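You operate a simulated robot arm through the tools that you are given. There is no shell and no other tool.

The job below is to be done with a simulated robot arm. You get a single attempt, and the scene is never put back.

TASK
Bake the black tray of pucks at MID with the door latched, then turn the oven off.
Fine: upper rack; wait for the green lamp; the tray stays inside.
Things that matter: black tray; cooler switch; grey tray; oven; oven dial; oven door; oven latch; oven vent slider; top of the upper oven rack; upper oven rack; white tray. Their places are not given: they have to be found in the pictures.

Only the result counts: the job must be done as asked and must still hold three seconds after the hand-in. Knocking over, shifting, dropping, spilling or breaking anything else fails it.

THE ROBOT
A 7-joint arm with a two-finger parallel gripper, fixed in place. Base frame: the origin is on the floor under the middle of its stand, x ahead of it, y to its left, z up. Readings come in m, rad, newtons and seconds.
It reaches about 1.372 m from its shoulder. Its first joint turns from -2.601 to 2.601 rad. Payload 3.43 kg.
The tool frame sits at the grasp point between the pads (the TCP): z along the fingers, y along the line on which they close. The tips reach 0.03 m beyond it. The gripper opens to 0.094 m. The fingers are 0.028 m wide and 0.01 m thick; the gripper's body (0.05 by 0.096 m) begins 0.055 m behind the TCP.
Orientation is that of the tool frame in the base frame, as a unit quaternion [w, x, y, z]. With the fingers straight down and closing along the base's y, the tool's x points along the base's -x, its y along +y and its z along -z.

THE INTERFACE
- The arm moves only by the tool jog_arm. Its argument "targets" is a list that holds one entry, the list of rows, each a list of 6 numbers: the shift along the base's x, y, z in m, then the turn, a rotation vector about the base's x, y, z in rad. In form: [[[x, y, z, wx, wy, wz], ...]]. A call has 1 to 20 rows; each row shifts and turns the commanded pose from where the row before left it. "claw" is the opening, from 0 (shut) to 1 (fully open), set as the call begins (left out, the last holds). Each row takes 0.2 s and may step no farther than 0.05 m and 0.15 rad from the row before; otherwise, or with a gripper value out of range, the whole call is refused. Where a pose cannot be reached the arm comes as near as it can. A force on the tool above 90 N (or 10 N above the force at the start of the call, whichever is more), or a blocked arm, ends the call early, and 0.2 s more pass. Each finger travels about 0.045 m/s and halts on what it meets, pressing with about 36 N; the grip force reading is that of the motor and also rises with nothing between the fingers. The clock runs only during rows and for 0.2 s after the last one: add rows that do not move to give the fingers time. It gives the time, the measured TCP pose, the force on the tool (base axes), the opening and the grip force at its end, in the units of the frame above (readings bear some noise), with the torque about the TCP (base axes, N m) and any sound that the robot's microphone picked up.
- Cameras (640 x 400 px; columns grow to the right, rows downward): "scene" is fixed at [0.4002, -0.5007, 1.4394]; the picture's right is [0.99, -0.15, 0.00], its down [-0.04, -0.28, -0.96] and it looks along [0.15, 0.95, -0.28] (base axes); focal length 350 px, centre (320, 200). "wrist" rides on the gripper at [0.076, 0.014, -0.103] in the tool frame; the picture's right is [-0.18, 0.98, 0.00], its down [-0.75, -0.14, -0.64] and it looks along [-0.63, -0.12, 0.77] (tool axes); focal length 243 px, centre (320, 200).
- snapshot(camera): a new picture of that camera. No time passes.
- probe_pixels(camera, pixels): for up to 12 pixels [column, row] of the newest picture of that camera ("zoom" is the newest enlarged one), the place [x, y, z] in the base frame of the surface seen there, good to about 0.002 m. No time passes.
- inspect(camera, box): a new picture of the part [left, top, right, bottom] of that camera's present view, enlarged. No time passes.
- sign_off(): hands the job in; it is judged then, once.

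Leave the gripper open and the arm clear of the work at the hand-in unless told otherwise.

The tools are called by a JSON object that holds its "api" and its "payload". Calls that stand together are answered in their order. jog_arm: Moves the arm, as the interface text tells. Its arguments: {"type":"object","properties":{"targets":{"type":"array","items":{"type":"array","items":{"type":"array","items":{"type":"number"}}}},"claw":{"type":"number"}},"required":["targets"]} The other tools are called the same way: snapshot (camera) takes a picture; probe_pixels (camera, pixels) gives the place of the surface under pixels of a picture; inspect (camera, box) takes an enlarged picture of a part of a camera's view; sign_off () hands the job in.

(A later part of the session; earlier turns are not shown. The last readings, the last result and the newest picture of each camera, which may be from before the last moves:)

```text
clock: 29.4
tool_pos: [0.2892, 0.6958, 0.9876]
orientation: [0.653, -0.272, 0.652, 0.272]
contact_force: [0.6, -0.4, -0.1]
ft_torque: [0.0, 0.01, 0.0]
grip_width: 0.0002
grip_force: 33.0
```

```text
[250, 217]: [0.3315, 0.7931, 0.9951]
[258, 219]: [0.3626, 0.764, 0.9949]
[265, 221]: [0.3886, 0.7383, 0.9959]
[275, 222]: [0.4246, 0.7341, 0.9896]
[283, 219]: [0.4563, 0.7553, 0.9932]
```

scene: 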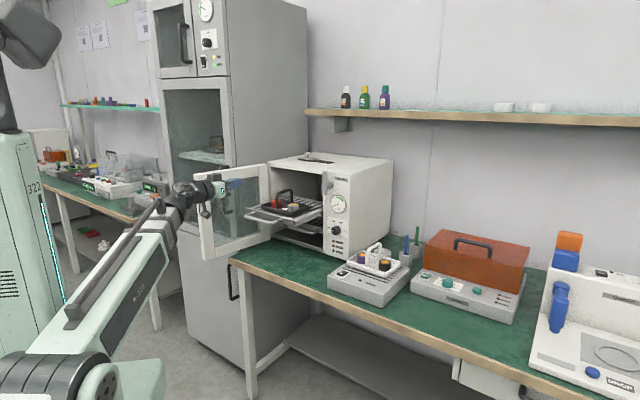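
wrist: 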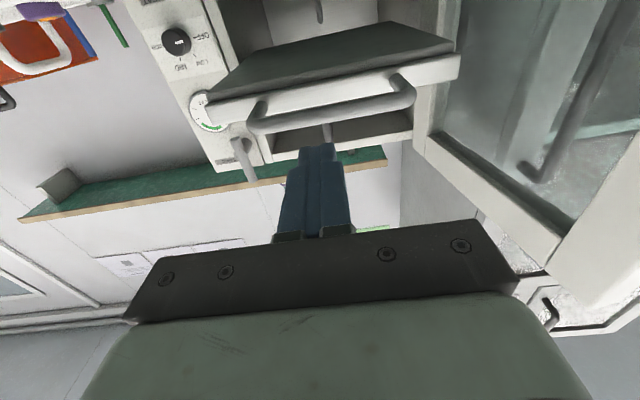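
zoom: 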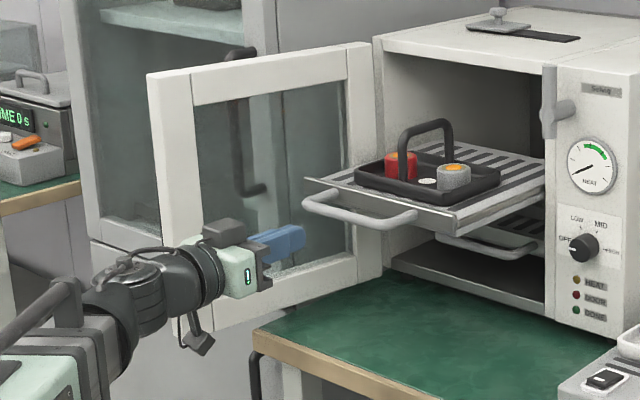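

The bar's front is at n≈0.796, z≈0.9895, centred near u≈-0.291. I'll nudge to that line, approach, and begin pushing slowly to see how the rack moves.

{"api": "jog_arm", "payload": {"targets": [[[0.0106, 0.0177, 0.002, 0, 0, 0], [0.0141, 0.0142, 0, 0, 0, 0], [0.0141, 0.0142, 0, 0, 0, 0], [0.0028, 0.0028, 0, 0, 0, 0], [0.0042, 0.0043, 0, 0, 0, 0], [0.0056, 0.0057, 0, 0, 0, 0], [0.007, 0.0071, 0, 0, 0, 0], [0.007, 0.0071, 0, 0, 0, 0]]]}}

{"api": "inspect", "payload": {"camera": "scene", "box": [210, 150, 350, 260]}}

{"api": "snapshot", "payload": {"camera": "wrist"}}

```text
clock: 31.2
tool_pos: [0.3546, 0.7707, 0.9907]
orientation: [0.653, -0.273, 0.651, 0.274]
contact_force: [-0.4, -0.5, 0.5]
ft_torque: [0.02, 0.01, -0.01]
grip_width: 0.0
grip_force: 33.3
```

```text
3.64 times, centred on (280, 205) of scene
```

zoom: 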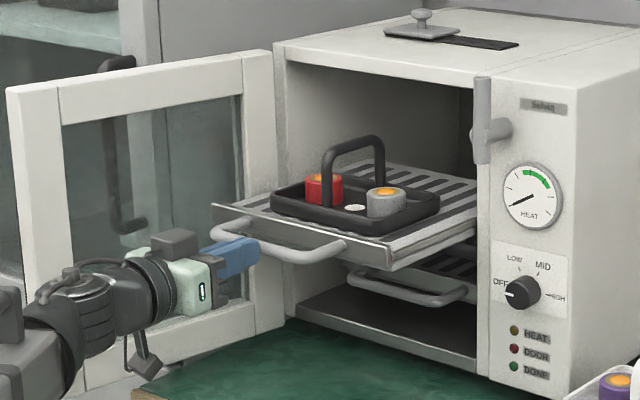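

```text
taken
```

wrist: 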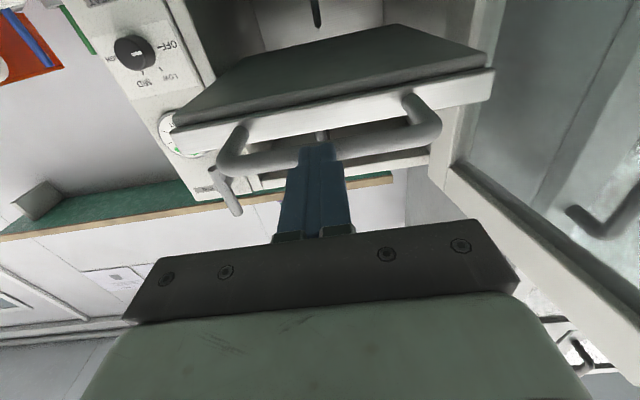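

TCP is at n≈0.797, so the tip should be about 0.03 past where the bar was. I'll check from a close-up whether the rack actually moved.

{"api": "inspect", "payload": {"camera": "scene", "box": [235, 190, 315, 240]}}

{"api": "probe_pixels", "payload": {"camera": "wrist", "pixels": [[250, 160], [280, 155], [360, 143], [410, 132], [240, 130], [420, 100], [205, 130], [485, 78], [318, 150]]}}

{"api": "probe_pixels", "payload": {"camera": "zoom", "pixels": [[60, 170], [150, 235], [230, 225], [100, 180], [40, 150], [60, 100], [450, 250]]}}

```text
8.00 times, centred on (275, 215) of scene
```

zoom: 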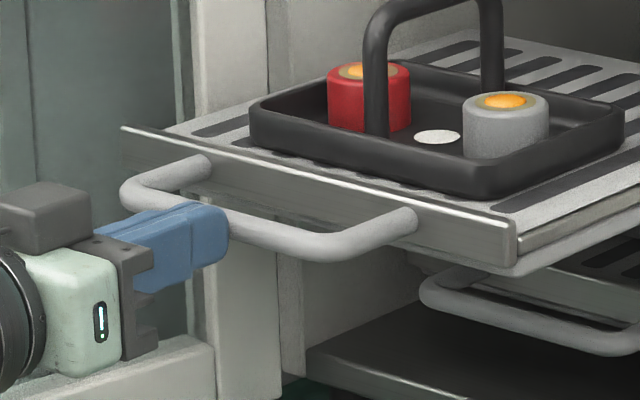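

```text
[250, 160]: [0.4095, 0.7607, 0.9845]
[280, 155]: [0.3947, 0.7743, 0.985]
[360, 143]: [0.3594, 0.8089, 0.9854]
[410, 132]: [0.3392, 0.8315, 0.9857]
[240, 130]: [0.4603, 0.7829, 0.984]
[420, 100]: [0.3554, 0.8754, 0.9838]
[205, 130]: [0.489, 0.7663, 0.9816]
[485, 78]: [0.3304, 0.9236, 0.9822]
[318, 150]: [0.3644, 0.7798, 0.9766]
```

```text
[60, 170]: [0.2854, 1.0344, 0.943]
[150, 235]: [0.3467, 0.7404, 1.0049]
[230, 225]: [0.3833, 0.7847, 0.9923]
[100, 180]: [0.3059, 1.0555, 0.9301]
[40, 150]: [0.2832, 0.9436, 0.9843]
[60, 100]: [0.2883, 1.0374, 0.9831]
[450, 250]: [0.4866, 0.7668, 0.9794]
```

The handle moved with the fingers, from n 0.796 to 0.827, and the tray didn't shift. I'll continue the push smoothly to just before the end position.

{"api": "jog_arm", "payload": {"targets": [[[0.0056, 0.0057, 0, 0, 0, 0], [0.0092, 0.0092, 0, 0, 0, 0], [0.0127, 0.0128, 0, 0, 0, 0], [0.0141, 0.0142, 0, 0, 0, 0], [0.0141, 0.0142, 0, 0, 0, 0], [0.0141, 0.0142, 0, 0, 0, 0], [0.0127, 0.0128, 0, 0, 0, 0], [0.0092, 0.0092, 0, 0, 0, 0], [0.0056, 0.0057, 0, 0, 0, 0]]]}}

{"api": "inspect", "payload": {"camera": "scene", "box": [210, 150, 350, 260]}}

```text
clock: 33.2
tool_pos: [0.4521, 0.8661, 0.9906]
orientation: [0.653, -0.272, 0.652, 0.272]
contact_force: [0.1, 0.2, 0.1]
ft_torque: [0.02, -0.02, -0.01]
grip_width: 0.0
grip_force: 33.0
```

```text
3.64 times, centred on (280, 205) of scene
```

zoom: 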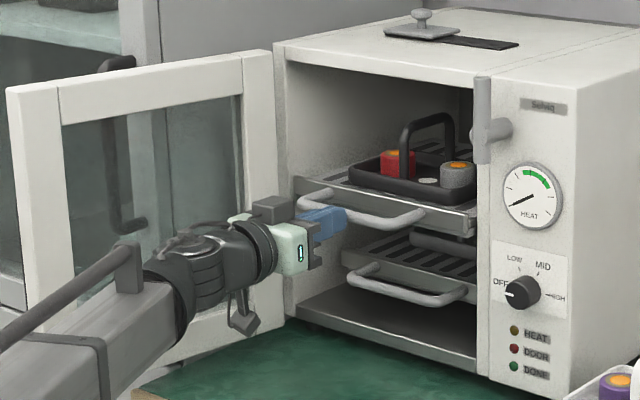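

Going well: the tip is at n≈0.963. I'll push the remaining ~0.075 m gently.

{"api": "jog_arm", "payload": {"targets": [[[0.0056, 0.0057, 0, 0, 0, 0], [0.0092, 0.0092, 0, 0, 0, 0], [0.0113, 0.0113, 0, 0, 0, 0], [0.0113, 0.0113, 0, 0, 0, 0], [0.0092, 0.0092, 0, 0, 0, 0], [0.0056, 0.0057, 0, 0, 0, 0], [0.0028, 0.0028, 0, 0, 0, 0]]]}}

{"api": "inspect", "payload": {"camera": "scene", "box": [210, 150, 350, 260]}}

{"api": "snapshot", "payload": {"camera": "wrist"}}

```text
clock: 34.8
tool_pos: [0.5071, 0.9223, 0.9907]
orientation: [0.653, -0.272, 0.652, 0.273]
contact_force: [-0.4, 0.7, 0.3]
ft_torque: [-0.01, -0.02, -0.02]
grip_width: 0.0
grip_force: 33.2
```

```text
3.64 times, centred on (280, 205) of scene
```

zoom: 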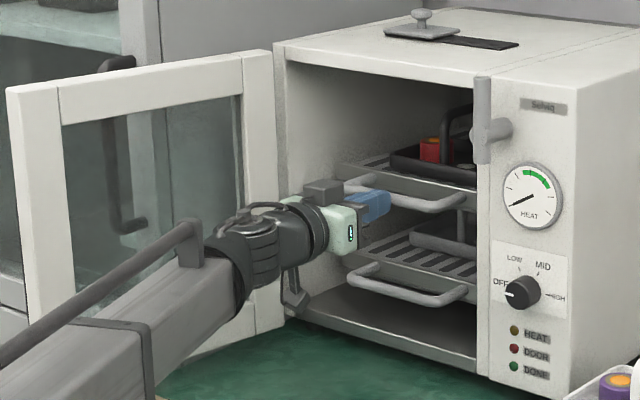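

```text
taken
```

wrist: 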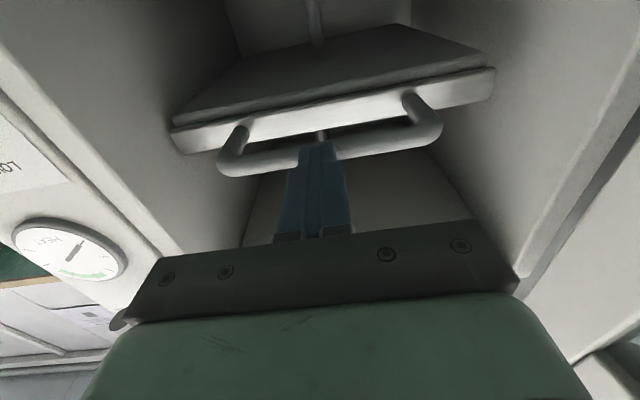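

Tip at n≈1.042; the lower rack (which holds the grey tray) has its handle at about 1.046. I'll push a few more millimetres, looking for the end stop in the force.

{"api": "jog_arm", "payload": {"targets": [[[0.0021, 0.0021, 0, 0, 0, 0], [0.0021, 0.0021, 0, 0, 0, 0], [0.0014, 0.0014, 0, 0, 0, 0], [0, 0, 0, 0, 0, 0]]]}}

{"api": "inspect", "payload": {"camera": "scene", "box": [260, 180, 330, 240]}}

{"api": "probe_pixels", "payload": {"camera": "zoom", "pixels": [[440, 230], [510, 235], [300, 430], [440, 410], [500, 250], [560, 190]]}}

```text
clock: 35.8
tool_pos: [0.512, 0.9246, 0.9908]
orientation: [0.653, -0.272, 0.652, 0.273]
contact_force: [-22.5, -30.4, -10.9]
ft_torque: [-0.38, 0.15, -0.22]
grip_width: 0.0002
grip_force: 32.8
```

```text
6.67 times, centred on (295, 210) of scene
```

zoom: 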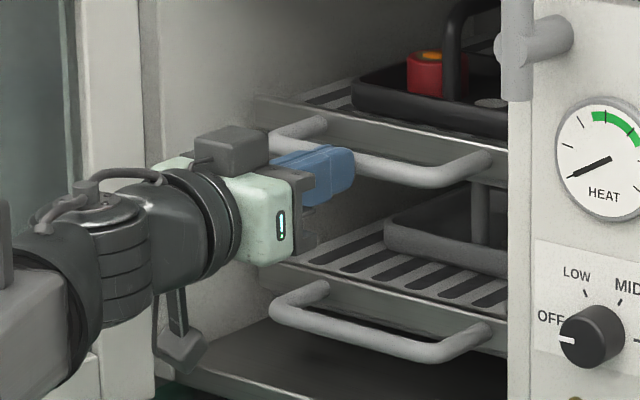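

```text
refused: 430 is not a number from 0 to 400
```

The end stop is reached (about 38 N of resistance) with the tip at n≈1.047, level with the lower rack. I'll back straight out.

{"api": "jog_arm", "payload": {"targets": [[[-0.0035, -0.0035, 0, 0, 0, 0], [-0.0141, -0.0142, 0, 0, 0, 0], [-0.0296, -0.0298, 0, 0, 0, 0], [-0.0296, -0.0298, 0, 0, 0, 0], [-0.0296, -0.0298, 0, 0, 0, 0], [-0.0296, -0.0298, 0, 0, 0, 0], [-0.0296, -0.0298, 0, 0, 0, 0], [-0.0296, -0.0298, 0, 0, 0, 0], [-0.0296, -0.0298, 0, 0, 0, 0]]]}}

{"api": "inspect", "payload": {"camera": "scene", "box": [200, 150, 350, 260]}}

{"api": "snapshot", "payload": {"camera": "wrist"}}

```text
clock: 37.8
tool_pos: [0.2897, 0.7021, 0.9923]
orientation: [0.652, -0.273, 0.652, 0.273]
contact_force: [-0.3, -0.6, 0.1]
ft_torque: [0.0, 0.0, -0.02]
grip_width: 0.0
grip_force: 33.0
```

```text
3.64 times, centred on (275, 205) of scene
```

zoom: 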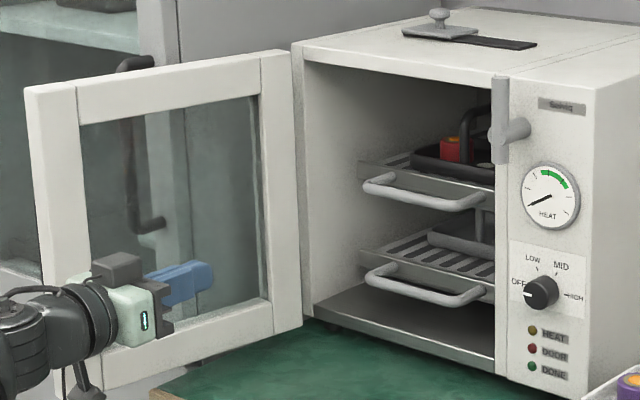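

```text
taken
```

wrist: 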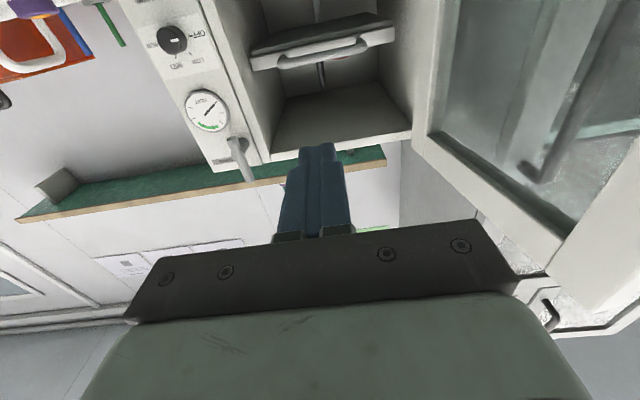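

Both racks are fully in. Next is the door. I'll measure its hinge side, free edge, the cabinet beside it, and the mint tower on the left, so I can go around the door's free edge and push it shut from outside.

{"api": "inspect", "payload": {"camera": "scene", "box": [196, 155, 286, 265]}}

{"api": "probe_pixels", "payload": {"camera": "scene", "pixels": [[264, 165], [266, 165], [268, 165], [270, 164], [268, 200], [270, 215], [196, 176], [199, 174], [203, 174], [200, 200], [204, 200], [202, 256]]}}

{"api": "probe_pixels", "payload": {"camera": "scene", "pixels": [[30, 200], [50, 260], [225, 140], [232, 150], [240, 155], [220, 150], [215, 120], [190, 300], [235, 290], [222, 340], [180, 240], [228, 100]]}}

```text
3.64 times, centred on (241, 210) of scene
```

zoom: 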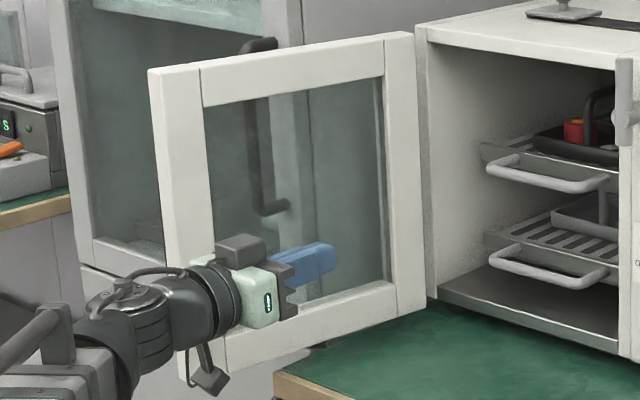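

```text
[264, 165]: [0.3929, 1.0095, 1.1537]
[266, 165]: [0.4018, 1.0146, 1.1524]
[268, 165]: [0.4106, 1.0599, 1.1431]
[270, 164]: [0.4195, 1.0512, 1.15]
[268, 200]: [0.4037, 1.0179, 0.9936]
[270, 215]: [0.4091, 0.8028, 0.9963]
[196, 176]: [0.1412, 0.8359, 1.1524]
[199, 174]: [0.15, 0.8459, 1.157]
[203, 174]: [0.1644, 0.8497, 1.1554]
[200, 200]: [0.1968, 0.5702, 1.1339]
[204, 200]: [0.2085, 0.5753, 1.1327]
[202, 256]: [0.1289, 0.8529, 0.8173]
```

```text
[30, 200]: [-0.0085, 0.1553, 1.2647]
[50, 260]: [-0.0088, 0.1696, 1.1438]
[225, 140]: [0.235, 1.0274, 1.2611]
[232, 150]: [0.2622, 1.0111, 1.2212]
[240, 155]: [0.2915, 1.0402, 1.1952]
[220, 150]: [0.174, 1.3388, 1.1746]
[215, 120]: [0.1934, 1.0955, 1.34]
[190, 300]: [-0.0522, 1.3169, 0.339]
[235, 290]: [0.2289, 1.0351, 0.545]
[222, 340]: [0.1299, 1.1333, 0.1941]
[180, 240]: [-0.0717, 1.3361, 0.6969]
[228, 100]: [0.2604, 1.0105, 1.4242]
```

The hinge axis comes out near (u=-0.459, n=1.012), with the door 0.32 m wide and about 100° open. Before swinging the arm left, I need to understand the mint column near the base, so I'll probe it and look at the picture now.

{"api": "snapshot", "payload": {"camera": "scene"}}

{"api": "probe_pixels", "payload": {"camera": "scene", "pixels": [[5, 150], [20, 150], [33, 150], [40, 300], [60, 290], [30, 30], [5, 70], [50, 45], [55, 320], [10, 380], [60, 385], [20, 136]]}}

{"api": "probe_pixels", "payload": {"camera": "scene", "pixels": [[80, 380], [130, 380], [100, 350], [130, 330], [150, 290], [170, 230], [185, 190], [110, 300], [60, 340], [20, 350], [30, 370], [100, 395]]}}

```text
taken
```

scene: 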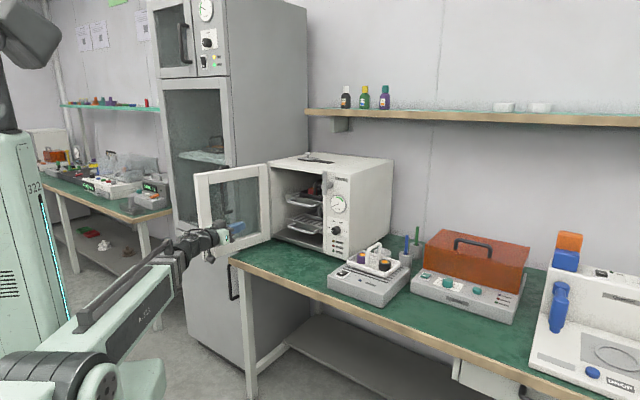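

```text
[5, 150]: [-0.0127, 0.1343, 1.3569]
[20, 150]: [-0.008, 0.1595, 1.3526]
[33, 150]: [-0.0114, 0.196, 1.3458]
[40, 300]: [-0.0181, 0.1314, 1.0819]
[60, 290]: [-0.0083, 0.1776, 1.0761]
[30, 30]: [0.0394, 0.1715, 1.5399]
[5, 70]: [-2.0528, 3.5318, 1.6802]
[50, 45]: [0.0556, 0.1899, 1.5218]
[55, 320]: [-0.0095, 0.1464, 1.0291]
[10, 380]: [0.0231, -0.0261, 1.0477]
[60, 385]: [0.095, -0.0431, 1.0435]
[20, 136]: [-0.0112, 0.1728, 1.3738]
```

```text
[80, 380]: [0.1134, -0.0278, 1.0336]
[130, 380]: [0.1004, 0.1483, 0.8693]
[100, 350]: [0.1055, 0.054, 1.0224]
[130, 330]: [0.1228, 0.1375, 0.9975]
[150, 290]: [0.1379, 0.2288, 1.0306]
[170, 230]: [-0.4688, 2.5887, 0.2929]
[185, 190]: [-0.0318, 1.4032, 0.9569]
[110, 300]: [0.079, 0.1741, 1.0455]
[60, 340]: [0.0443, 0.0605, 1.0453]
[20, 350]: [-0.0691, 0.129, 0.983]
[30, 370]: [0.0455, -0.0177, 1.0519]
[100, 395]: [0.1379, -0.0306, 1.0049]
```

The column is the robot's own torso and head beside the shoulder (x<-0.008, y≈0.13–0.2), so I shouldn't swing the arm much farther left. My plan for the door is to point the fingers down again and straddle its top edge about 0.17 m from the hinge. I can then sweep it mostly closed and finish with a straight push. First I'll raise and un-tilt the hand, opening the fingers to ~0.06 m.

{"api": "jog_arm", "payload": {"targets": [[[0, 0, 0.018, -0.0929, 0.0923, 0], [0, 0, 0.018, -0.0929, 0.0923, 0], [0, 0, 0.018, -0.0929, 0.0923, 0], [0, 0, 0.018, -0.0929, 0.0923, 0], [0, 0, 0.018, -0.0929, 0.0923, 0], [0, 0, 0.018, -0.0929, 0.0923, 0], [0, 0, 0.018, -0.0929, 0.0923, 0], [0, 0, 0.018, -0.0929, 0.0923, 0], [0, 0, 0.018, -0.0929, 0.0923, 0], [0, 0, 0.018, -0.0929, 0.0923, 0], [0, 0, 0.018, -0.0929, 0.0923, 0], [0, 0, 0.018, -0.0929, 0.0923, 0]]], "claw": 0.64}}

{"api": "snapshot", "payload": {"camera": "wrist"}}

{"api": "snapshot", "payload": {"camera": "scene"}}

```text
clock: 40.4
tool_pos: [0.2882, 0.7004, 1.1983]
orientation: [0.03, -0.384, 0.923, 0.014]
contact_force: [0.1, 0.3, 0.5]
ft_torque: [-0.01, -0.04, 0.0]
grip_width: 0.0602
grip_force: 0.1
out of reach, approached as far as the arm can: row 12
```

```text
taken
```

wrist: 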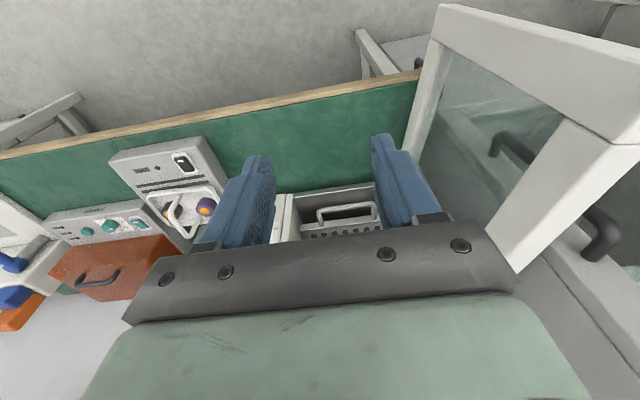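

```text
taken
```

scene: 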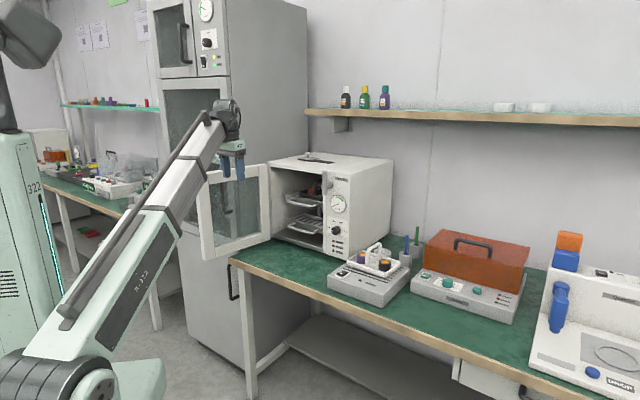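

The hand points down again with a ~3° residue. The wrist view shows the door on the right. I'll measure its top edge, faces and the dark handle near (600, 232).

{"api": "inspect", "payload": {"camera": "wrist", "box": [400, 0, 640, 290]}}

{"api": "probe_pixels", "payload": {"camera": "wrist", "pixels": [[440, 8], [520, 30], [600, 60], [635, 75], [635, 120], [545, 180], [515, 265], [600, 235], [612, 205], [505, 145], [590, 150], [575, 210]]}}

```text
1.38 times, centred on (520, 145) of wrist
```

zoom: 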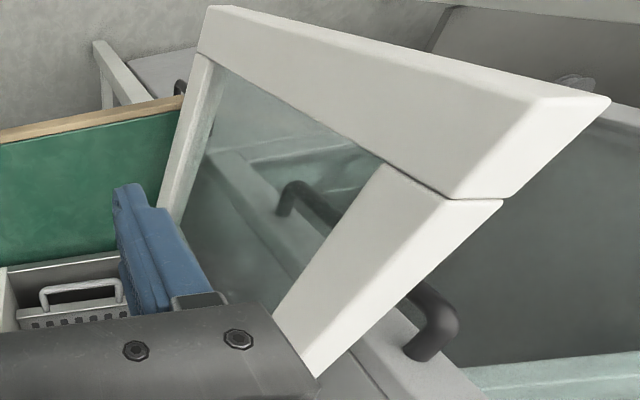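

```text
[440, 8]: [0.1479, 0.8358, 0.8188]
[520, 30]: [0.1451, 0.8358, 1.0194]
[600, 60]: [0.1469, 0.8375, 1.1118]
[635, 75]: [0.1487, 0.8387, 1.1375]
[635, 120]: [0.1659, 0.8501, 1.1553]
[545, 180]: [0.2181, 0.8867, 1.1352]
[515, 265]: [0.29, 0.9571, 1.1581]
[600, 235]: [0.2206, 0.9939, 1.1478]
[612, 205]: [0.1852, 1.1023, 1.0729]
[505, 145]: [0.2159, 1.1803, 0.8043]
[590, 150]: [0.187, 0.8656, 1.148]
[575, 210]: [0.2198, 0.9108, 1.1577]
```

The door top is at z≈1.158, and the dark handle at (0.221, 0.994) belongs to the cabinet. I'll straddle the door at (u≈-0.4825, n≈0.805), i.e. (0.225, 0.911), clear of the handle. First I'll move above it at z≈1.23.

{"api": "jog_arm", "payload": {"targets": [[[-0.0105, 0.0351, 0.006, 0, 0, 0], [-0.0105, 0.0351, 0.006, 0, 0, 0], [-0.0105, 0.0351, 0.006, 0, 0, 0], [-0.0105, 0.0351, 0.006, -0.0235, 0.023, 0], [-0.0105, 0.0351, 0.006, -0.0235, 0.023, 0], [-0.0106, 0.0353, 0.006, 0, 0, 0]]]}}

{"api": "snapshot", "payload": {"camera": "wrist"}}

{"api": "snapshot", "payload": {"camera": "scene"}}

```text
clock: 41.8
tool_pos: [0.2233, 0.9129, 1.2353]
orientation: [0.0, -0.384, 0.924, 0.002]
contact_force: [0.4, -0.4, 0.7]
ft_torque: [0.03, 0.02, -0.01]
grip_width: 0.0602
grip_force: 0.1
```

```text
taken
```

wrist: 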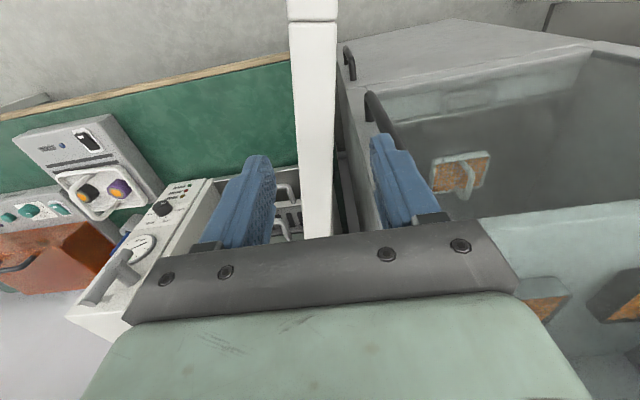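

```text
taken
```

scene: 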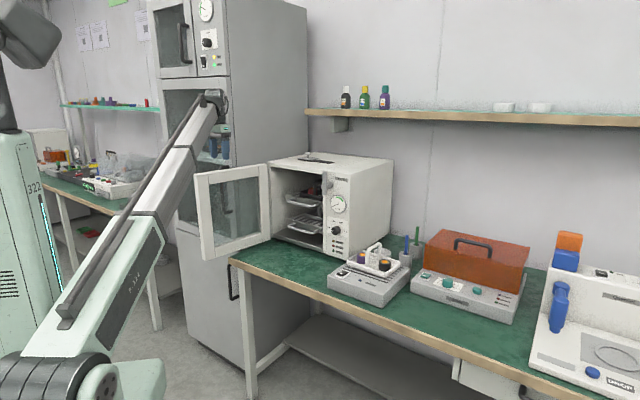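

The door's top rail lies between the two fingers in the wrist view. I'll lower to z≈1.12 so the fingers straddle it.

{"api": "jog_arm", "payload": {"targets": [[[0, 0, -0.03, 0, 0, 0], [0, 0, -0.03, 0, 0, 0], [0, 0, -0.03, 0, 0, 0], [0, 0, -0.025, 0, 0, 0], [0, 0, 0, 0, 0, 0]]]}}

{"api": "snapshot", "payload": {"camera": "wrist"}}

{"api": "inspect", "payload": {"camera": "scene", "box": [170, 120, 300, 260]}}

```text
clock: 43.0
tool_pos: [0.2239, 0.9135, 1.1183]
orientation: [-0.001, -0.385, 0.923, 0.003]
contact_force: [0.4, 0.3, 0.4]
ft_torque: [0.0, 0.02, -0.01]
grip_width: 0.0603
grip_force: 0.0
```

```text
taken
```

wrist: 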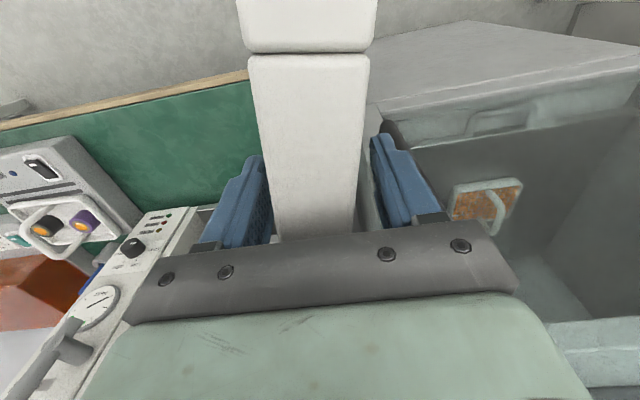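

```text
2.86 times, centred on (235, 190) of scene
```

zoom: 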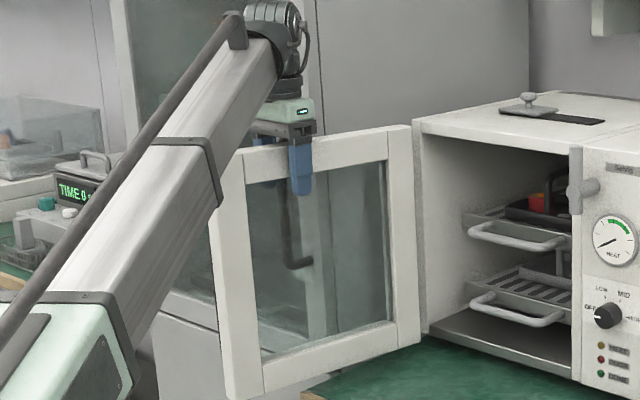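

The fingers straddle the top rail with free play. I'll begin sweeping along an arc about the hinge, turning the hand partly with the door; first a third of the way, to check.

{"api": "jog_arm", "payload": {"targets": [[[0.0153, -0.0176, 0, 0, 0, 0.06], [0.0173, -0.0158, 0, 0, 0, 0.08], [0.0189, -0.0137, 0, 0, 0, 0.084], [0.0204, -0.0115, 0, 0, 0, 0.084]]]}}

{"api": "snapshot", "payload": {"camera": "scene"}}

{"api": "snapshot", "payload": {"camera": "wrist"}}

```text
clock: 44.0
tool_pos: [0.297, 0.8541, 1.1177]
orientation: [-0.001, -0.522, 0.853, 0.002]
contact_force: [0.2, 0.0, 0.3]
ft_torque: [-0.04, -0.03, 0.02]
grip_width: 0.0602
grip_force: 0.1
```

```text
taken
```

scene: 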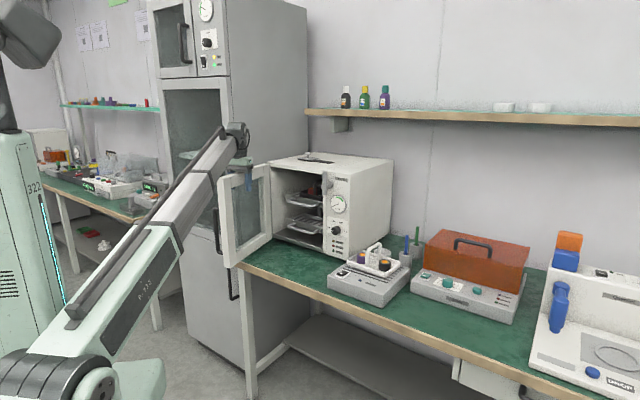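

```text
taken
```

wrist: 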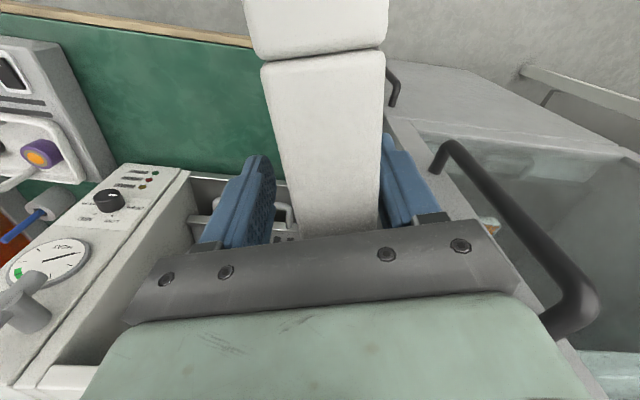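

The door is following, with low force and the hand tracking it. I'll continue the arc.

{"api": "jog_arm", "payload": {"targets": [[[0.0215, -0.0092, 0, 0, 0, 0.084], [0.0225, -0.0067, 0, 0, 0, 0.084], [0.0229, -0.0042, 0, 0, 0, 0.084], [0.0234, -0.0016, 0, 0, 0, 0.084]]]}}

{"api": "snapshot", "payload": {"camera": "scene"}}

{"api": "snapshot", "payload": {"camera": "wrist"}}

```text
clock: 45.0
tool_pos: [0.3885, 0.8312, 1.1161]
orientation: [-0.001, -0.657, 0.754, 0.001]
contact_force: [0.3, -0.1, 0.0]
ft_torque: [0.01, 0.03, 0.02]
grip_width: 0.0601
grip_force: 0.1
```

```text
taken
```

scene: 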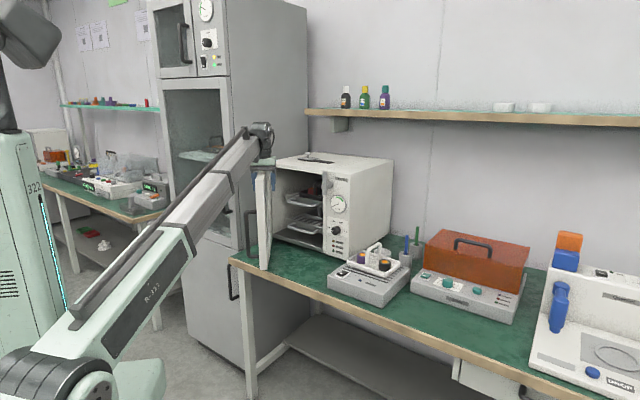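

```text
taken
```

wrist: 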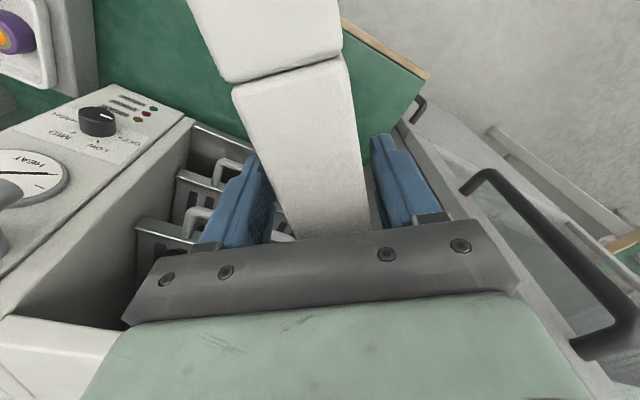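

The door is now about half closed. I'll continue the arc to about 28° open.

{"api": "jog_arm", "payload": {"targets": [[[0.0234, 0.0011, 0, 0, 0, 0.084], [0.023, 0.0038, 0, 0, 0, 0.084], [0.0226, 0.0063, 0, 0, 0, 0.084], [0.0217, 0.0088, 0, 0, 0, 0.084]]]}}

{"api": "snapshot", "payload": {"camera": "scene"}}

{"api": "snapshot", "payload": {"camera": "wrist"}}

```text
clock: 46.0
tool_pos: [0.4787, 0.8519, 1.1191]
orientation: [0.0, 0.774, -0.633, -0.002]
contact_force: [-0.9, 0.2, 1.1]
ft_torque: [-0.02, -0.01, 0.0]
grip_width: 0.0601
grip_force: 0.1
```

```text
taken
```

scene: 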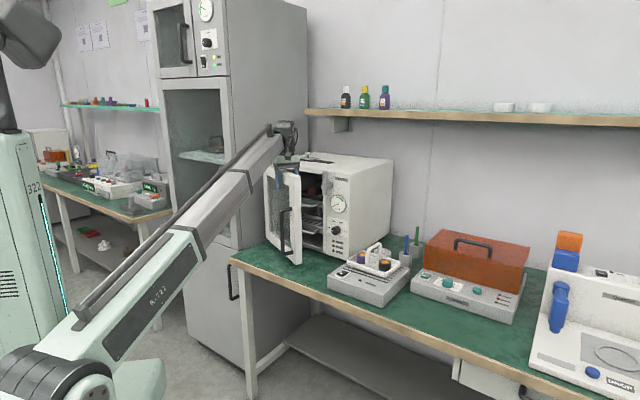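

```text
taken
```

wrist: 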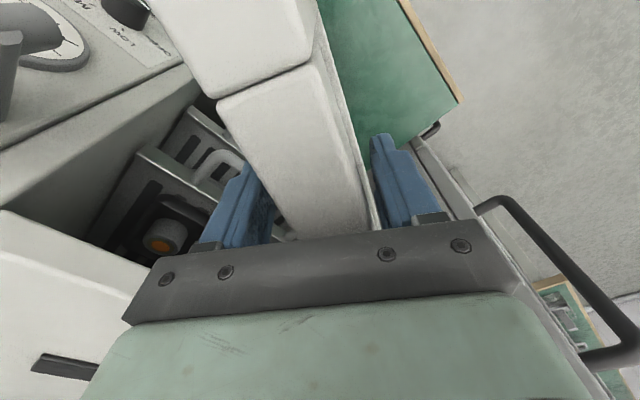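

The door is about 28° open, and the scene now shows it carries its own black handle on the outer face, around (287, 230). I'll measure the door's free stile and handle before lifting out.

{"api": "inspect", "payload": {"camera": "scene", "box": [250, 150, 360, 270]}}

{"api": "probe_pixels", "payload": {"camera": "scene", "pixels": [[297, 180], [297, 220], [297, 255], [300, 175], [300, 255], [288, 210], [287, 230], [291, 250], [272, 180], [272, 235], [270, 165], [292, 263]]}}

```text
3.33 times, centred on (305, 210) of scene
```

zoom: 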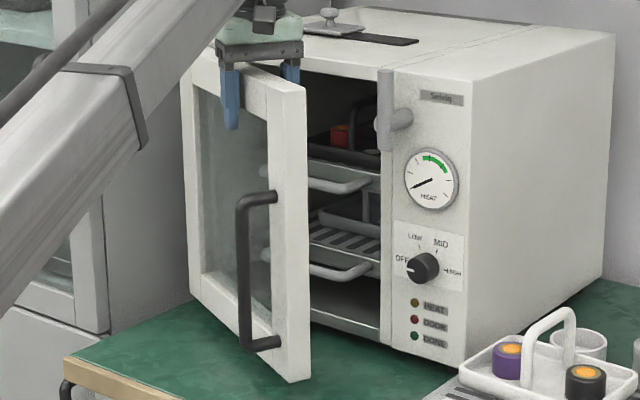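

```text
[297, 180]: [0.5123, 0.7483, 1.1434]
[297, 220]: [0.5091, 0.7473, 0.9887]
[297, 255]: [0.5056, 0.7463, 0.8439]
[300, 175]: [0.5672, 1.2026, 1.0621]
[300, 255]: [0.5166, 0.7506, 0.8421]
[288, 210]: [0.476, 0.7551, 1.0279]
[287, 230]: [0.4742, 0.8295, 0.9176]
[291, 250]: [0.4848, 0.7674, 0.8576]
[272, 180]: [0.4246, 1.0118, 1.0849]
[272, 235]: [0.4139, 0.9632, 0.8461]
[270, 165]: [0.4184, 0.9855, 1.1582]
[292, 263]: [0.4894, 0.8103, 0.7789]
```

The door handle is on the free stile (z≈0.83–1.03), so I'll make the final push at the upper corner of the frame, above it. First I'll lift straight out of the door.

{"api": "jog_arm", "payload": {"targets": [[[0, 0, 0.03, 0, 0, 0], [0, 0, 0.04, 0, 0, 0], [0, 0, 0.04, 0, 0, 0]]]}}

{"api": "snapshot", "payload": {"camera": "wrist"}}

```text
clock: 46.8
tool_pos: [0.478, 0.8529, 1.2303]
orientation: [0.001, 0.773, -0.634, -0.001]
contact_force: [-0.1, 0.5, 0.3]
ft_torque: [-0.03, 0.0, 0.0]
grip_width: 0.0601
grip_force: 0.1
```

```text
taken
```

wrist: 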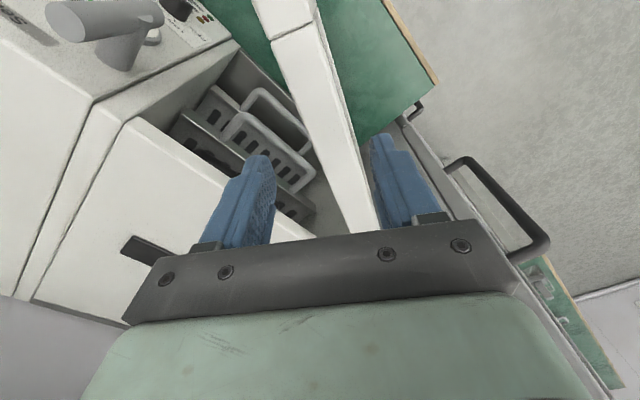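

Clear of the door, at z≈1.23. Now I'll back away in front of the oven to (u≈-0.185, n≈0.72), undo the yaw and shut the fingers.

{"api": "jog_arm", "payload": {"targets": [[[-0.0171, -0.0352, -0.003, 0, 0, -0.14], [-0.0171, -0.0352, -0.003, 0, 0, -0.14], [-0.0171, -0.0352, -0.005, 0, 0, -0.14], [-0.0171, -0.0352, -0.01, 0, 0, -0.14], [-0.0171, -0.0352, -0.01, 0, 0, -0.14], [-0.0171, -0.0352, -0.01, 0, 0, -0.14], [0, 0, -0.01, 0, 0, -0.14]]], "claw": 0.0}}

{"api": "snapshot", "payload": {"camera": "wrist"}}

```text
clock: 47.3
tool_pos: [0.4574, 0.8139, 1.2267]
orientation: [-0.009, 0.725, -0.688, -0.005]
contact_force: [0.1, 0.7, -0.9]
ft_torque: [0.07, -0.01, 0.02]
grip_width: 0.0181
grip_force: 0.0
stopped in row 2: the force on the tool passed its limit at 108 N (the readings are from after the stop); the commanded pose is now the measured one
```

```text
taken
```

wrist: 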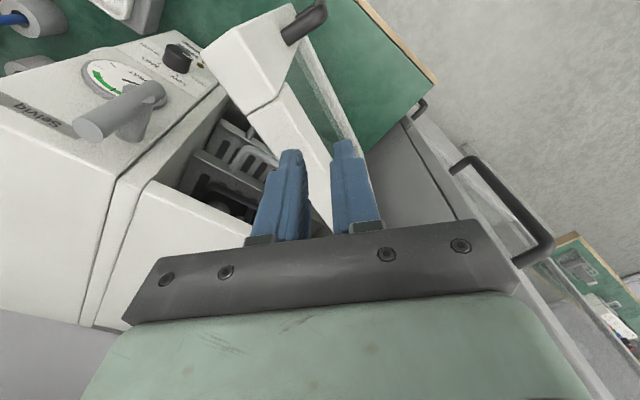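

The call stopped on a force spike of 108 N in row 2. The readings afterwards are near zero. I'll look at what might have been touched.

{"api": "snapshot", "payload": {"camera": "scene"}}

{"api": "inspect", "payload": {"camera": "scene", "box": [220, 100, 370, 270]}}

```text
taken
```

scene: 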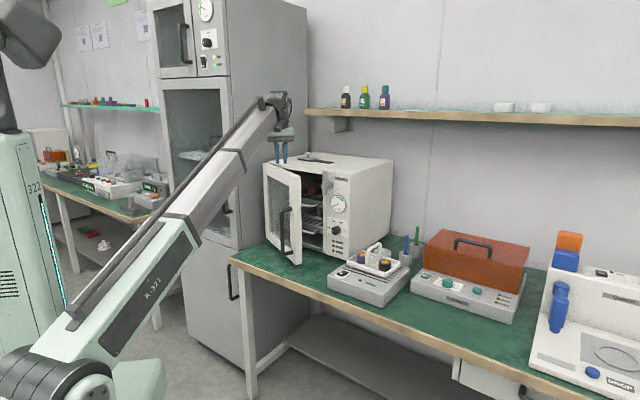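

```text
2.35 times, centred on (295, 185) of scene
```

zoom: 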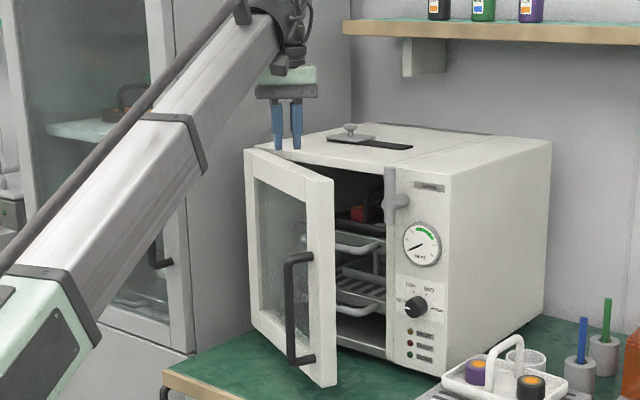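

Nothing appears touched: the gripper hangs above the door with clear space and the door hasn't moved. The spike may come from a wrist limit with the combined fast turn. I'll try small translations only, without turning.

{"api": "jog_arm", "payload": {"targets": [[[-0.007, -0.0142, 0, 0, 0, 0], [-0.007, -0.0142, 0, 0, 0, 0], [-0.007, -0.0142, 0, 0, 0, 0]]]}}

```text
clock: 48.1
tool_pos: [0.4368, 0.773, 1.225]
orientation: [-0.016, 0.726, -0.688, -0.007]
contact_force: [14.3, 33.2, -71.7]
ft_torque: [1.86, 0.33, 0.52]
grip_width: 0.0
grip_force: 33.2
```

There is now a steady load pushing the tool down and away from the base, so the camera side of the hand is pressing against the arm's own forearm at this height. Lowering relieves it, and the fingers are now in front of the door (n≈0.856 against the door at ~0.91). I'll go down in small steps.

{"api": "jog_arm", "payload": {"targets": [[[0, 0, -0.015, 0, 0, 0], [0, 0, -0.02, 0, 0, 0], [0, 0, -0.02, 0, 0, 0]]]}}

{"api": "snapshot", "payload": {"camera": "wrist"}}

{"api": "inspect", "payload": {"camera": "scene", "box": [220, 80, 370, 270]}}

```text
clock: 48.9
tool_pos: [0.4349, 0.7706, 1.1731]
orientation: [-0.007, 0.725, -0.688, -0.004]
contact_force: [0.1, 0.4, -1.1]
ft_torque: [-0.01, -0.01, 0.01]
grip_width: 0.0
grip_force: 32.8
```

```text
taken
```

wrist: 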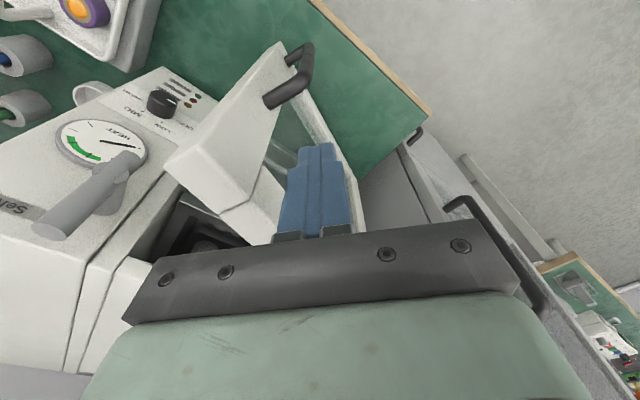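

```text
2.11 times, centred on (295, 175) of scene
```

zoom: 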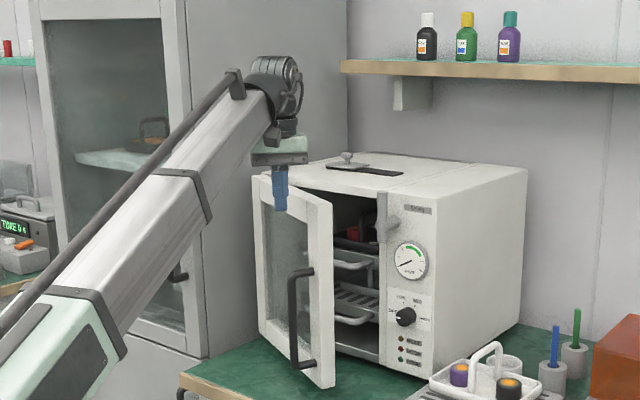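

The load is gone. I'll back off along -n in front of the door while lowering slightly and undoing the yaw gradually.

{"api": "jog_arm", "payload": {"targets": [[[-0.021, -0.0212, -0.008, 0, 0, 0], [-0.021, -0.0212, -0.008, 0, 0, -0.05], [-0.021, -0.0212, -0.008, 0, 0, -0.1], [-0.021, -0.0212, -0.008, 0, 0, -0.1], [-0.014, -0.0142, -0.008, 0, 0, -0.1]]]}}

{"api": "snapshot", "payload": {"camera": "wrist"}}

```text
clock: 50.1
tool_pos: [0.3372, 0.672, 1.1302]
orientation: [0.008, -0.594, 0.805, 0.004]
contact_force: [0.0, 0.1, 0.3]
ft_torque: [-0.05, 0.0, 0.01]
grip_width: 0.0
grip_force: 33.1
```

```text
taken
```

wrist: 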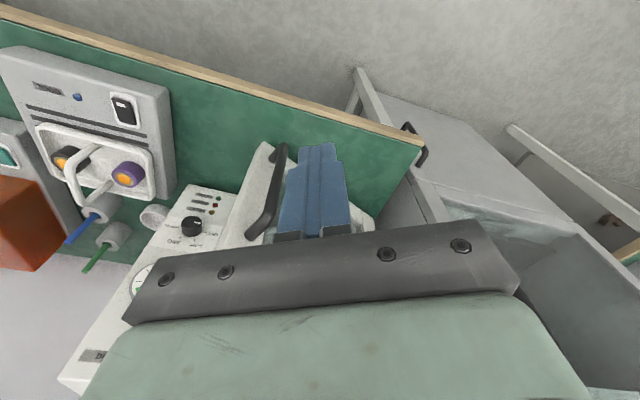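

Clear of the door and free of load. I'll finish the yaw back to 45°, shift 0.05 m along the front, and tilt the hand to horizontal.

{"api": "jog_arm", "payload": {"targets": [[[0.0089, -0.0088, 0, 0, 0, -0.1215], [0.0089, -0.0088, 0, 0, 0, -0.1215], [0.0089, -0.0088, 0, 0, 0, -0.1215], [0.0089, -0.0088, 0, 0, 0, -0.1215]]]}}

{"api": "jog_arm", "payload": {"targets": [[[0, 0, 0, 0.0929, -0.0923, 0], [0, 0, 0, 0.0929, -0.0923, 0], [0, 0, 0, 0.0929, -0.0923, 0], [0, 0, 0, 0.0929, -0.0923, 0], [0, 0, 0, 0.0929, -0.0923, 0], [0, 0, 0, 0.0929, -0.0923, 0], [0, 0, 0, 0.0929, -0.0923, 0], [0, 0, 0, 0.0929, -0.0923, 0], [0, 0, 0, 0.0929, -0.0923, 0], [0, 0, 0, 0.0929, -0.0923, 0], [0, 0, 0, 0.0929, -0.0923, 0], [0, 0, 0, 0.0929, -0.0923, 0]]]}}

{"api": "snapshot", "payload": {"camera": "wrist"}}

{"api": "snapshot", "payload": {"camera": "scene"}}

```text
clock: 51.1
tool_pos: [0.3735, 0.637, 1.1329]
orientation: [0.009, -0.383, 0.924, 0.002]
contact_force: [0.2, 0.4, 0.7]
ft_torque: [0.0, 0.0, -0.01]
grip_width: 0.0
grip_force: 33.2
```

```text
clock: 53.7
tool_pos: [0.3744, 0.6372, 1.1312]
orientation: [0.66, -0.266, 0.648, 0.272]
contact_force: [0.1, -0.2, -0.6]
ft_torque: [0.04, -0.01, 0.01]
grip_width: 0.0
grip_force: 33.0
```

```text
taken
```

wrist: 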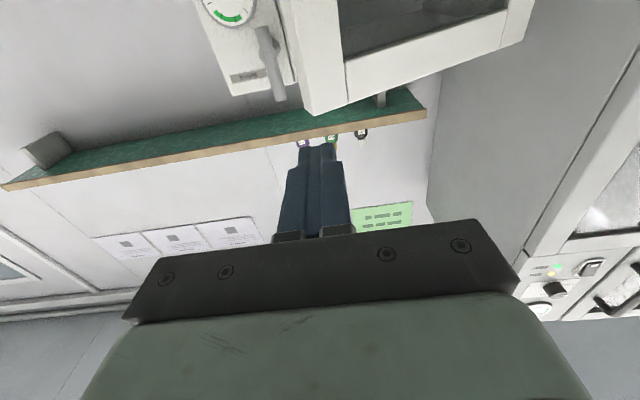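

```text
taken
```

scene: 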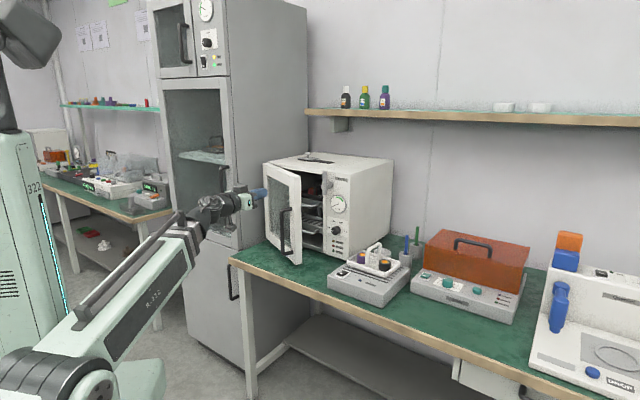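

The hand points along n at u≈-0.184, z≈1.131, facing the upper corner of the door frame, with the latch bar safely to its right. I'll advance and push the door closed gradually.

{"api": "jog_arm", "payload": {"targets": [[[0.0211, 0.0213, 0, 0, 0, 0], [0.0282, 0.0284, 0, 0, 0, 0], [0.0211, 0.0213, 0, 0, 0, 0], [0.0106, 0.0106, 0, 0, 0, 0], [0.0106, 0.0106, 0, 0, 0, 0], [0.0106, 0.0106, 0, 0, 0, 0], [0.0106, 0.0106, 0, 0, 0, 0], [0.0106, 0.0106, 0, 0, 0, 0]]]}}

{"api": "inspect", "payload": {"camera": "scene", "box": [220, 120, 370, 270]}}

{"api": "snapshot", "payload": {"camera": "wrist"}}

```text
clock: 55.5
tool_pos: [0.4972, 0.7618, 1.1307]
orientation: [0.659, -0.267, 0.648, 0.272]
contact_force: [-0.3, 0.4, 0.5]
ft_torque: [0.0, 0.02, 0.03]
grip_width: 0.0001
grip_force: 32.9
```

```text
2.67 times, centred on (295, 195) of scene
```

zoom: 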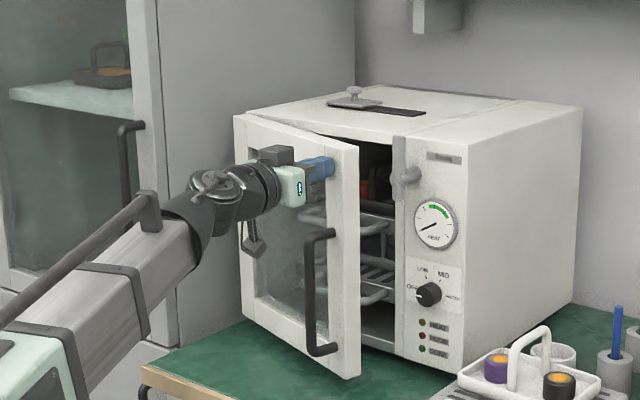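

```text
taken
```

wrist: 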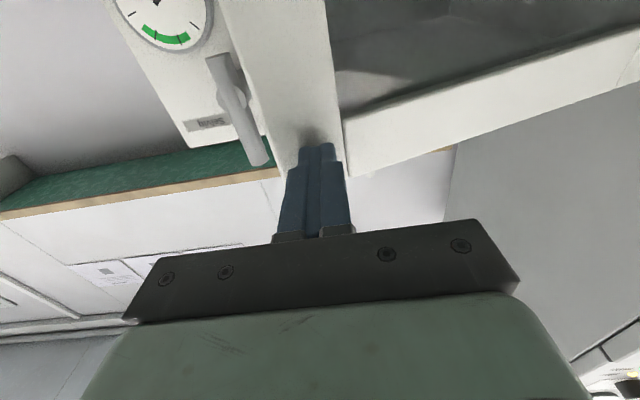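

The door is closing with the tip on the stile. I'll continue to just before the closed position (tip n≈0.996).

{"api": "jog_arm", "payload": {"targets": [[[0.0106, 0.0106, 0, 0, 0, 0], [0.0106, 0.0106, 0, 0, 0, 0], [0.0106, 0.0106, 0, 0, 0, 0], [0.0106, 0.0106, 0, 0, 0, 0], [0.0085, 0.0085, 0, 0, 0, 0]]]}}

{"api": "inspect", "payload": {"camera": "scene", "box": [220, 120, 370, 270]}}

```text
clock: 56.7
tool_pos: [0.5467, 0.8126, 1.1333]
orientation: [0.659, -0.267, 0.648, 0.272]
contact_force: [-0.1, -0.5, 0.7]
ft_torque: [0.0, 0.02, 0.0]
grip_width: 0.0001
grip_force: 33.1
```

```text
2.67 times, centred on (295, 195) of scene
```

zoom: 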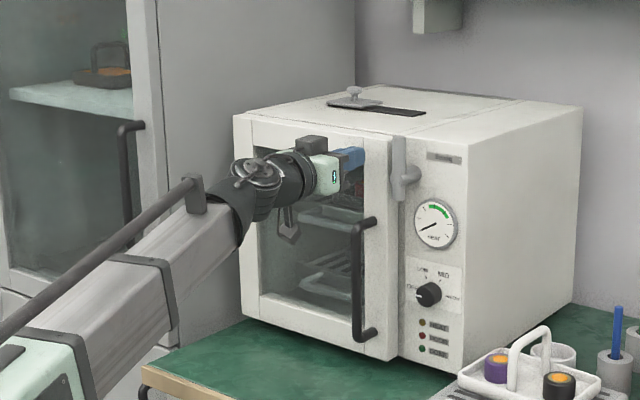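

The door is nearly flush. I'll push the last ~15 mm in small steps until resistance shows.

{"api": "jog_arm", "payload": {"targets": [[[0.0035, 0.0035, 0, 0, 0, 0], [0.0035, 0.0035, 0, 0, 0, 0], [0.0028, 0.0028, 0, 0, 0, 0], [0, 0, 0, 0, 0, 0]]]}}

{"api": "inspect", "payload": {"camera": "scene", "box": [290, 150, 360, 260]}}

```text
clock: 57.7
tool_pos: [0.5577, 0.8226, 1.1305]
orientation: [0.659, -0.267, 0.648, 0.273]
contact_force: [1.0, 0.5, 0.6]
ft_torque: [0.0, 0.0, 0.0]
grip_width: 0.0
grip_force: 32.9
```

```text
3.64 times, centred on (325, 205) of scene
```

zoom: 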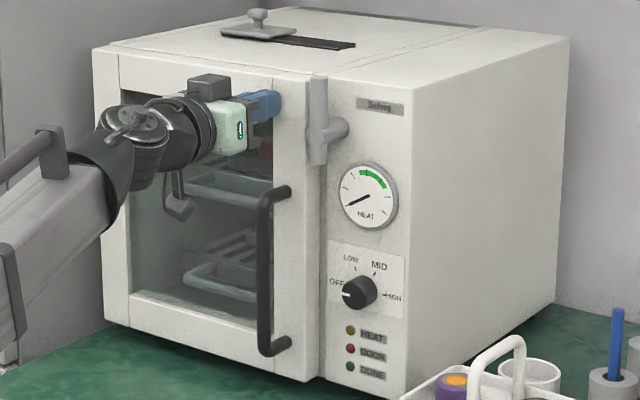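

Still no resistance (tip n≈1.007). A little further.

{"api": "jog_arm", "payload": {"targets": [[[0.0021, 0.0021, 0, 0, 0, 0], [0.0021, 0.0021, 0, 0, 0, 0], [0.0014, 0.0014, 0, 0, 0, 0], [0, 0, 0, 0, 0, 0]]]}}

{"api": "probe_pixels", "payload": {"camera": "zoom", "pixels": [[290, 130], [290, 330], [330, 280], [115, 200], [320, 100], [345, 130], [275, 210], [360, 290], [305, 340], [285, 90]]}}

```text
clock: 58.7
tool_pos: [0.5596, 0.8232, 1.1298]
orientation: [0.659, -0.267, 0.648, 0.273]
contact_force: [-58.7, -52.3, -24.8]
ft_torque: [-1.52, 0.99, 0.19]
grip_width: 0.0001
grip_force: 32.9
```

```text
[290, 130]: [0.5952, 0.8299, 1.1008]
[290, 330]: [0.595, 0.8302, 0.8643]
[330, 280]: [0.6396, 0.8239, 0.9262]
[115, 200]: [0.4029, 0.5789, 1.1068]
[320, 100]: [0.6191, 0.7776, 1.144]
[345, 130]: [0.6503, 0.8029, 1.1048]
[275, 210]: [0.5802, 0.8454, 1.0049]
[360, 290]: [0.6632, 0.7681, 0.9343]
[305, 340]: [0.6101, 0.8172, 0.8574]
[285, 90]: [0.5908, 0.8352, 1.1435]
```

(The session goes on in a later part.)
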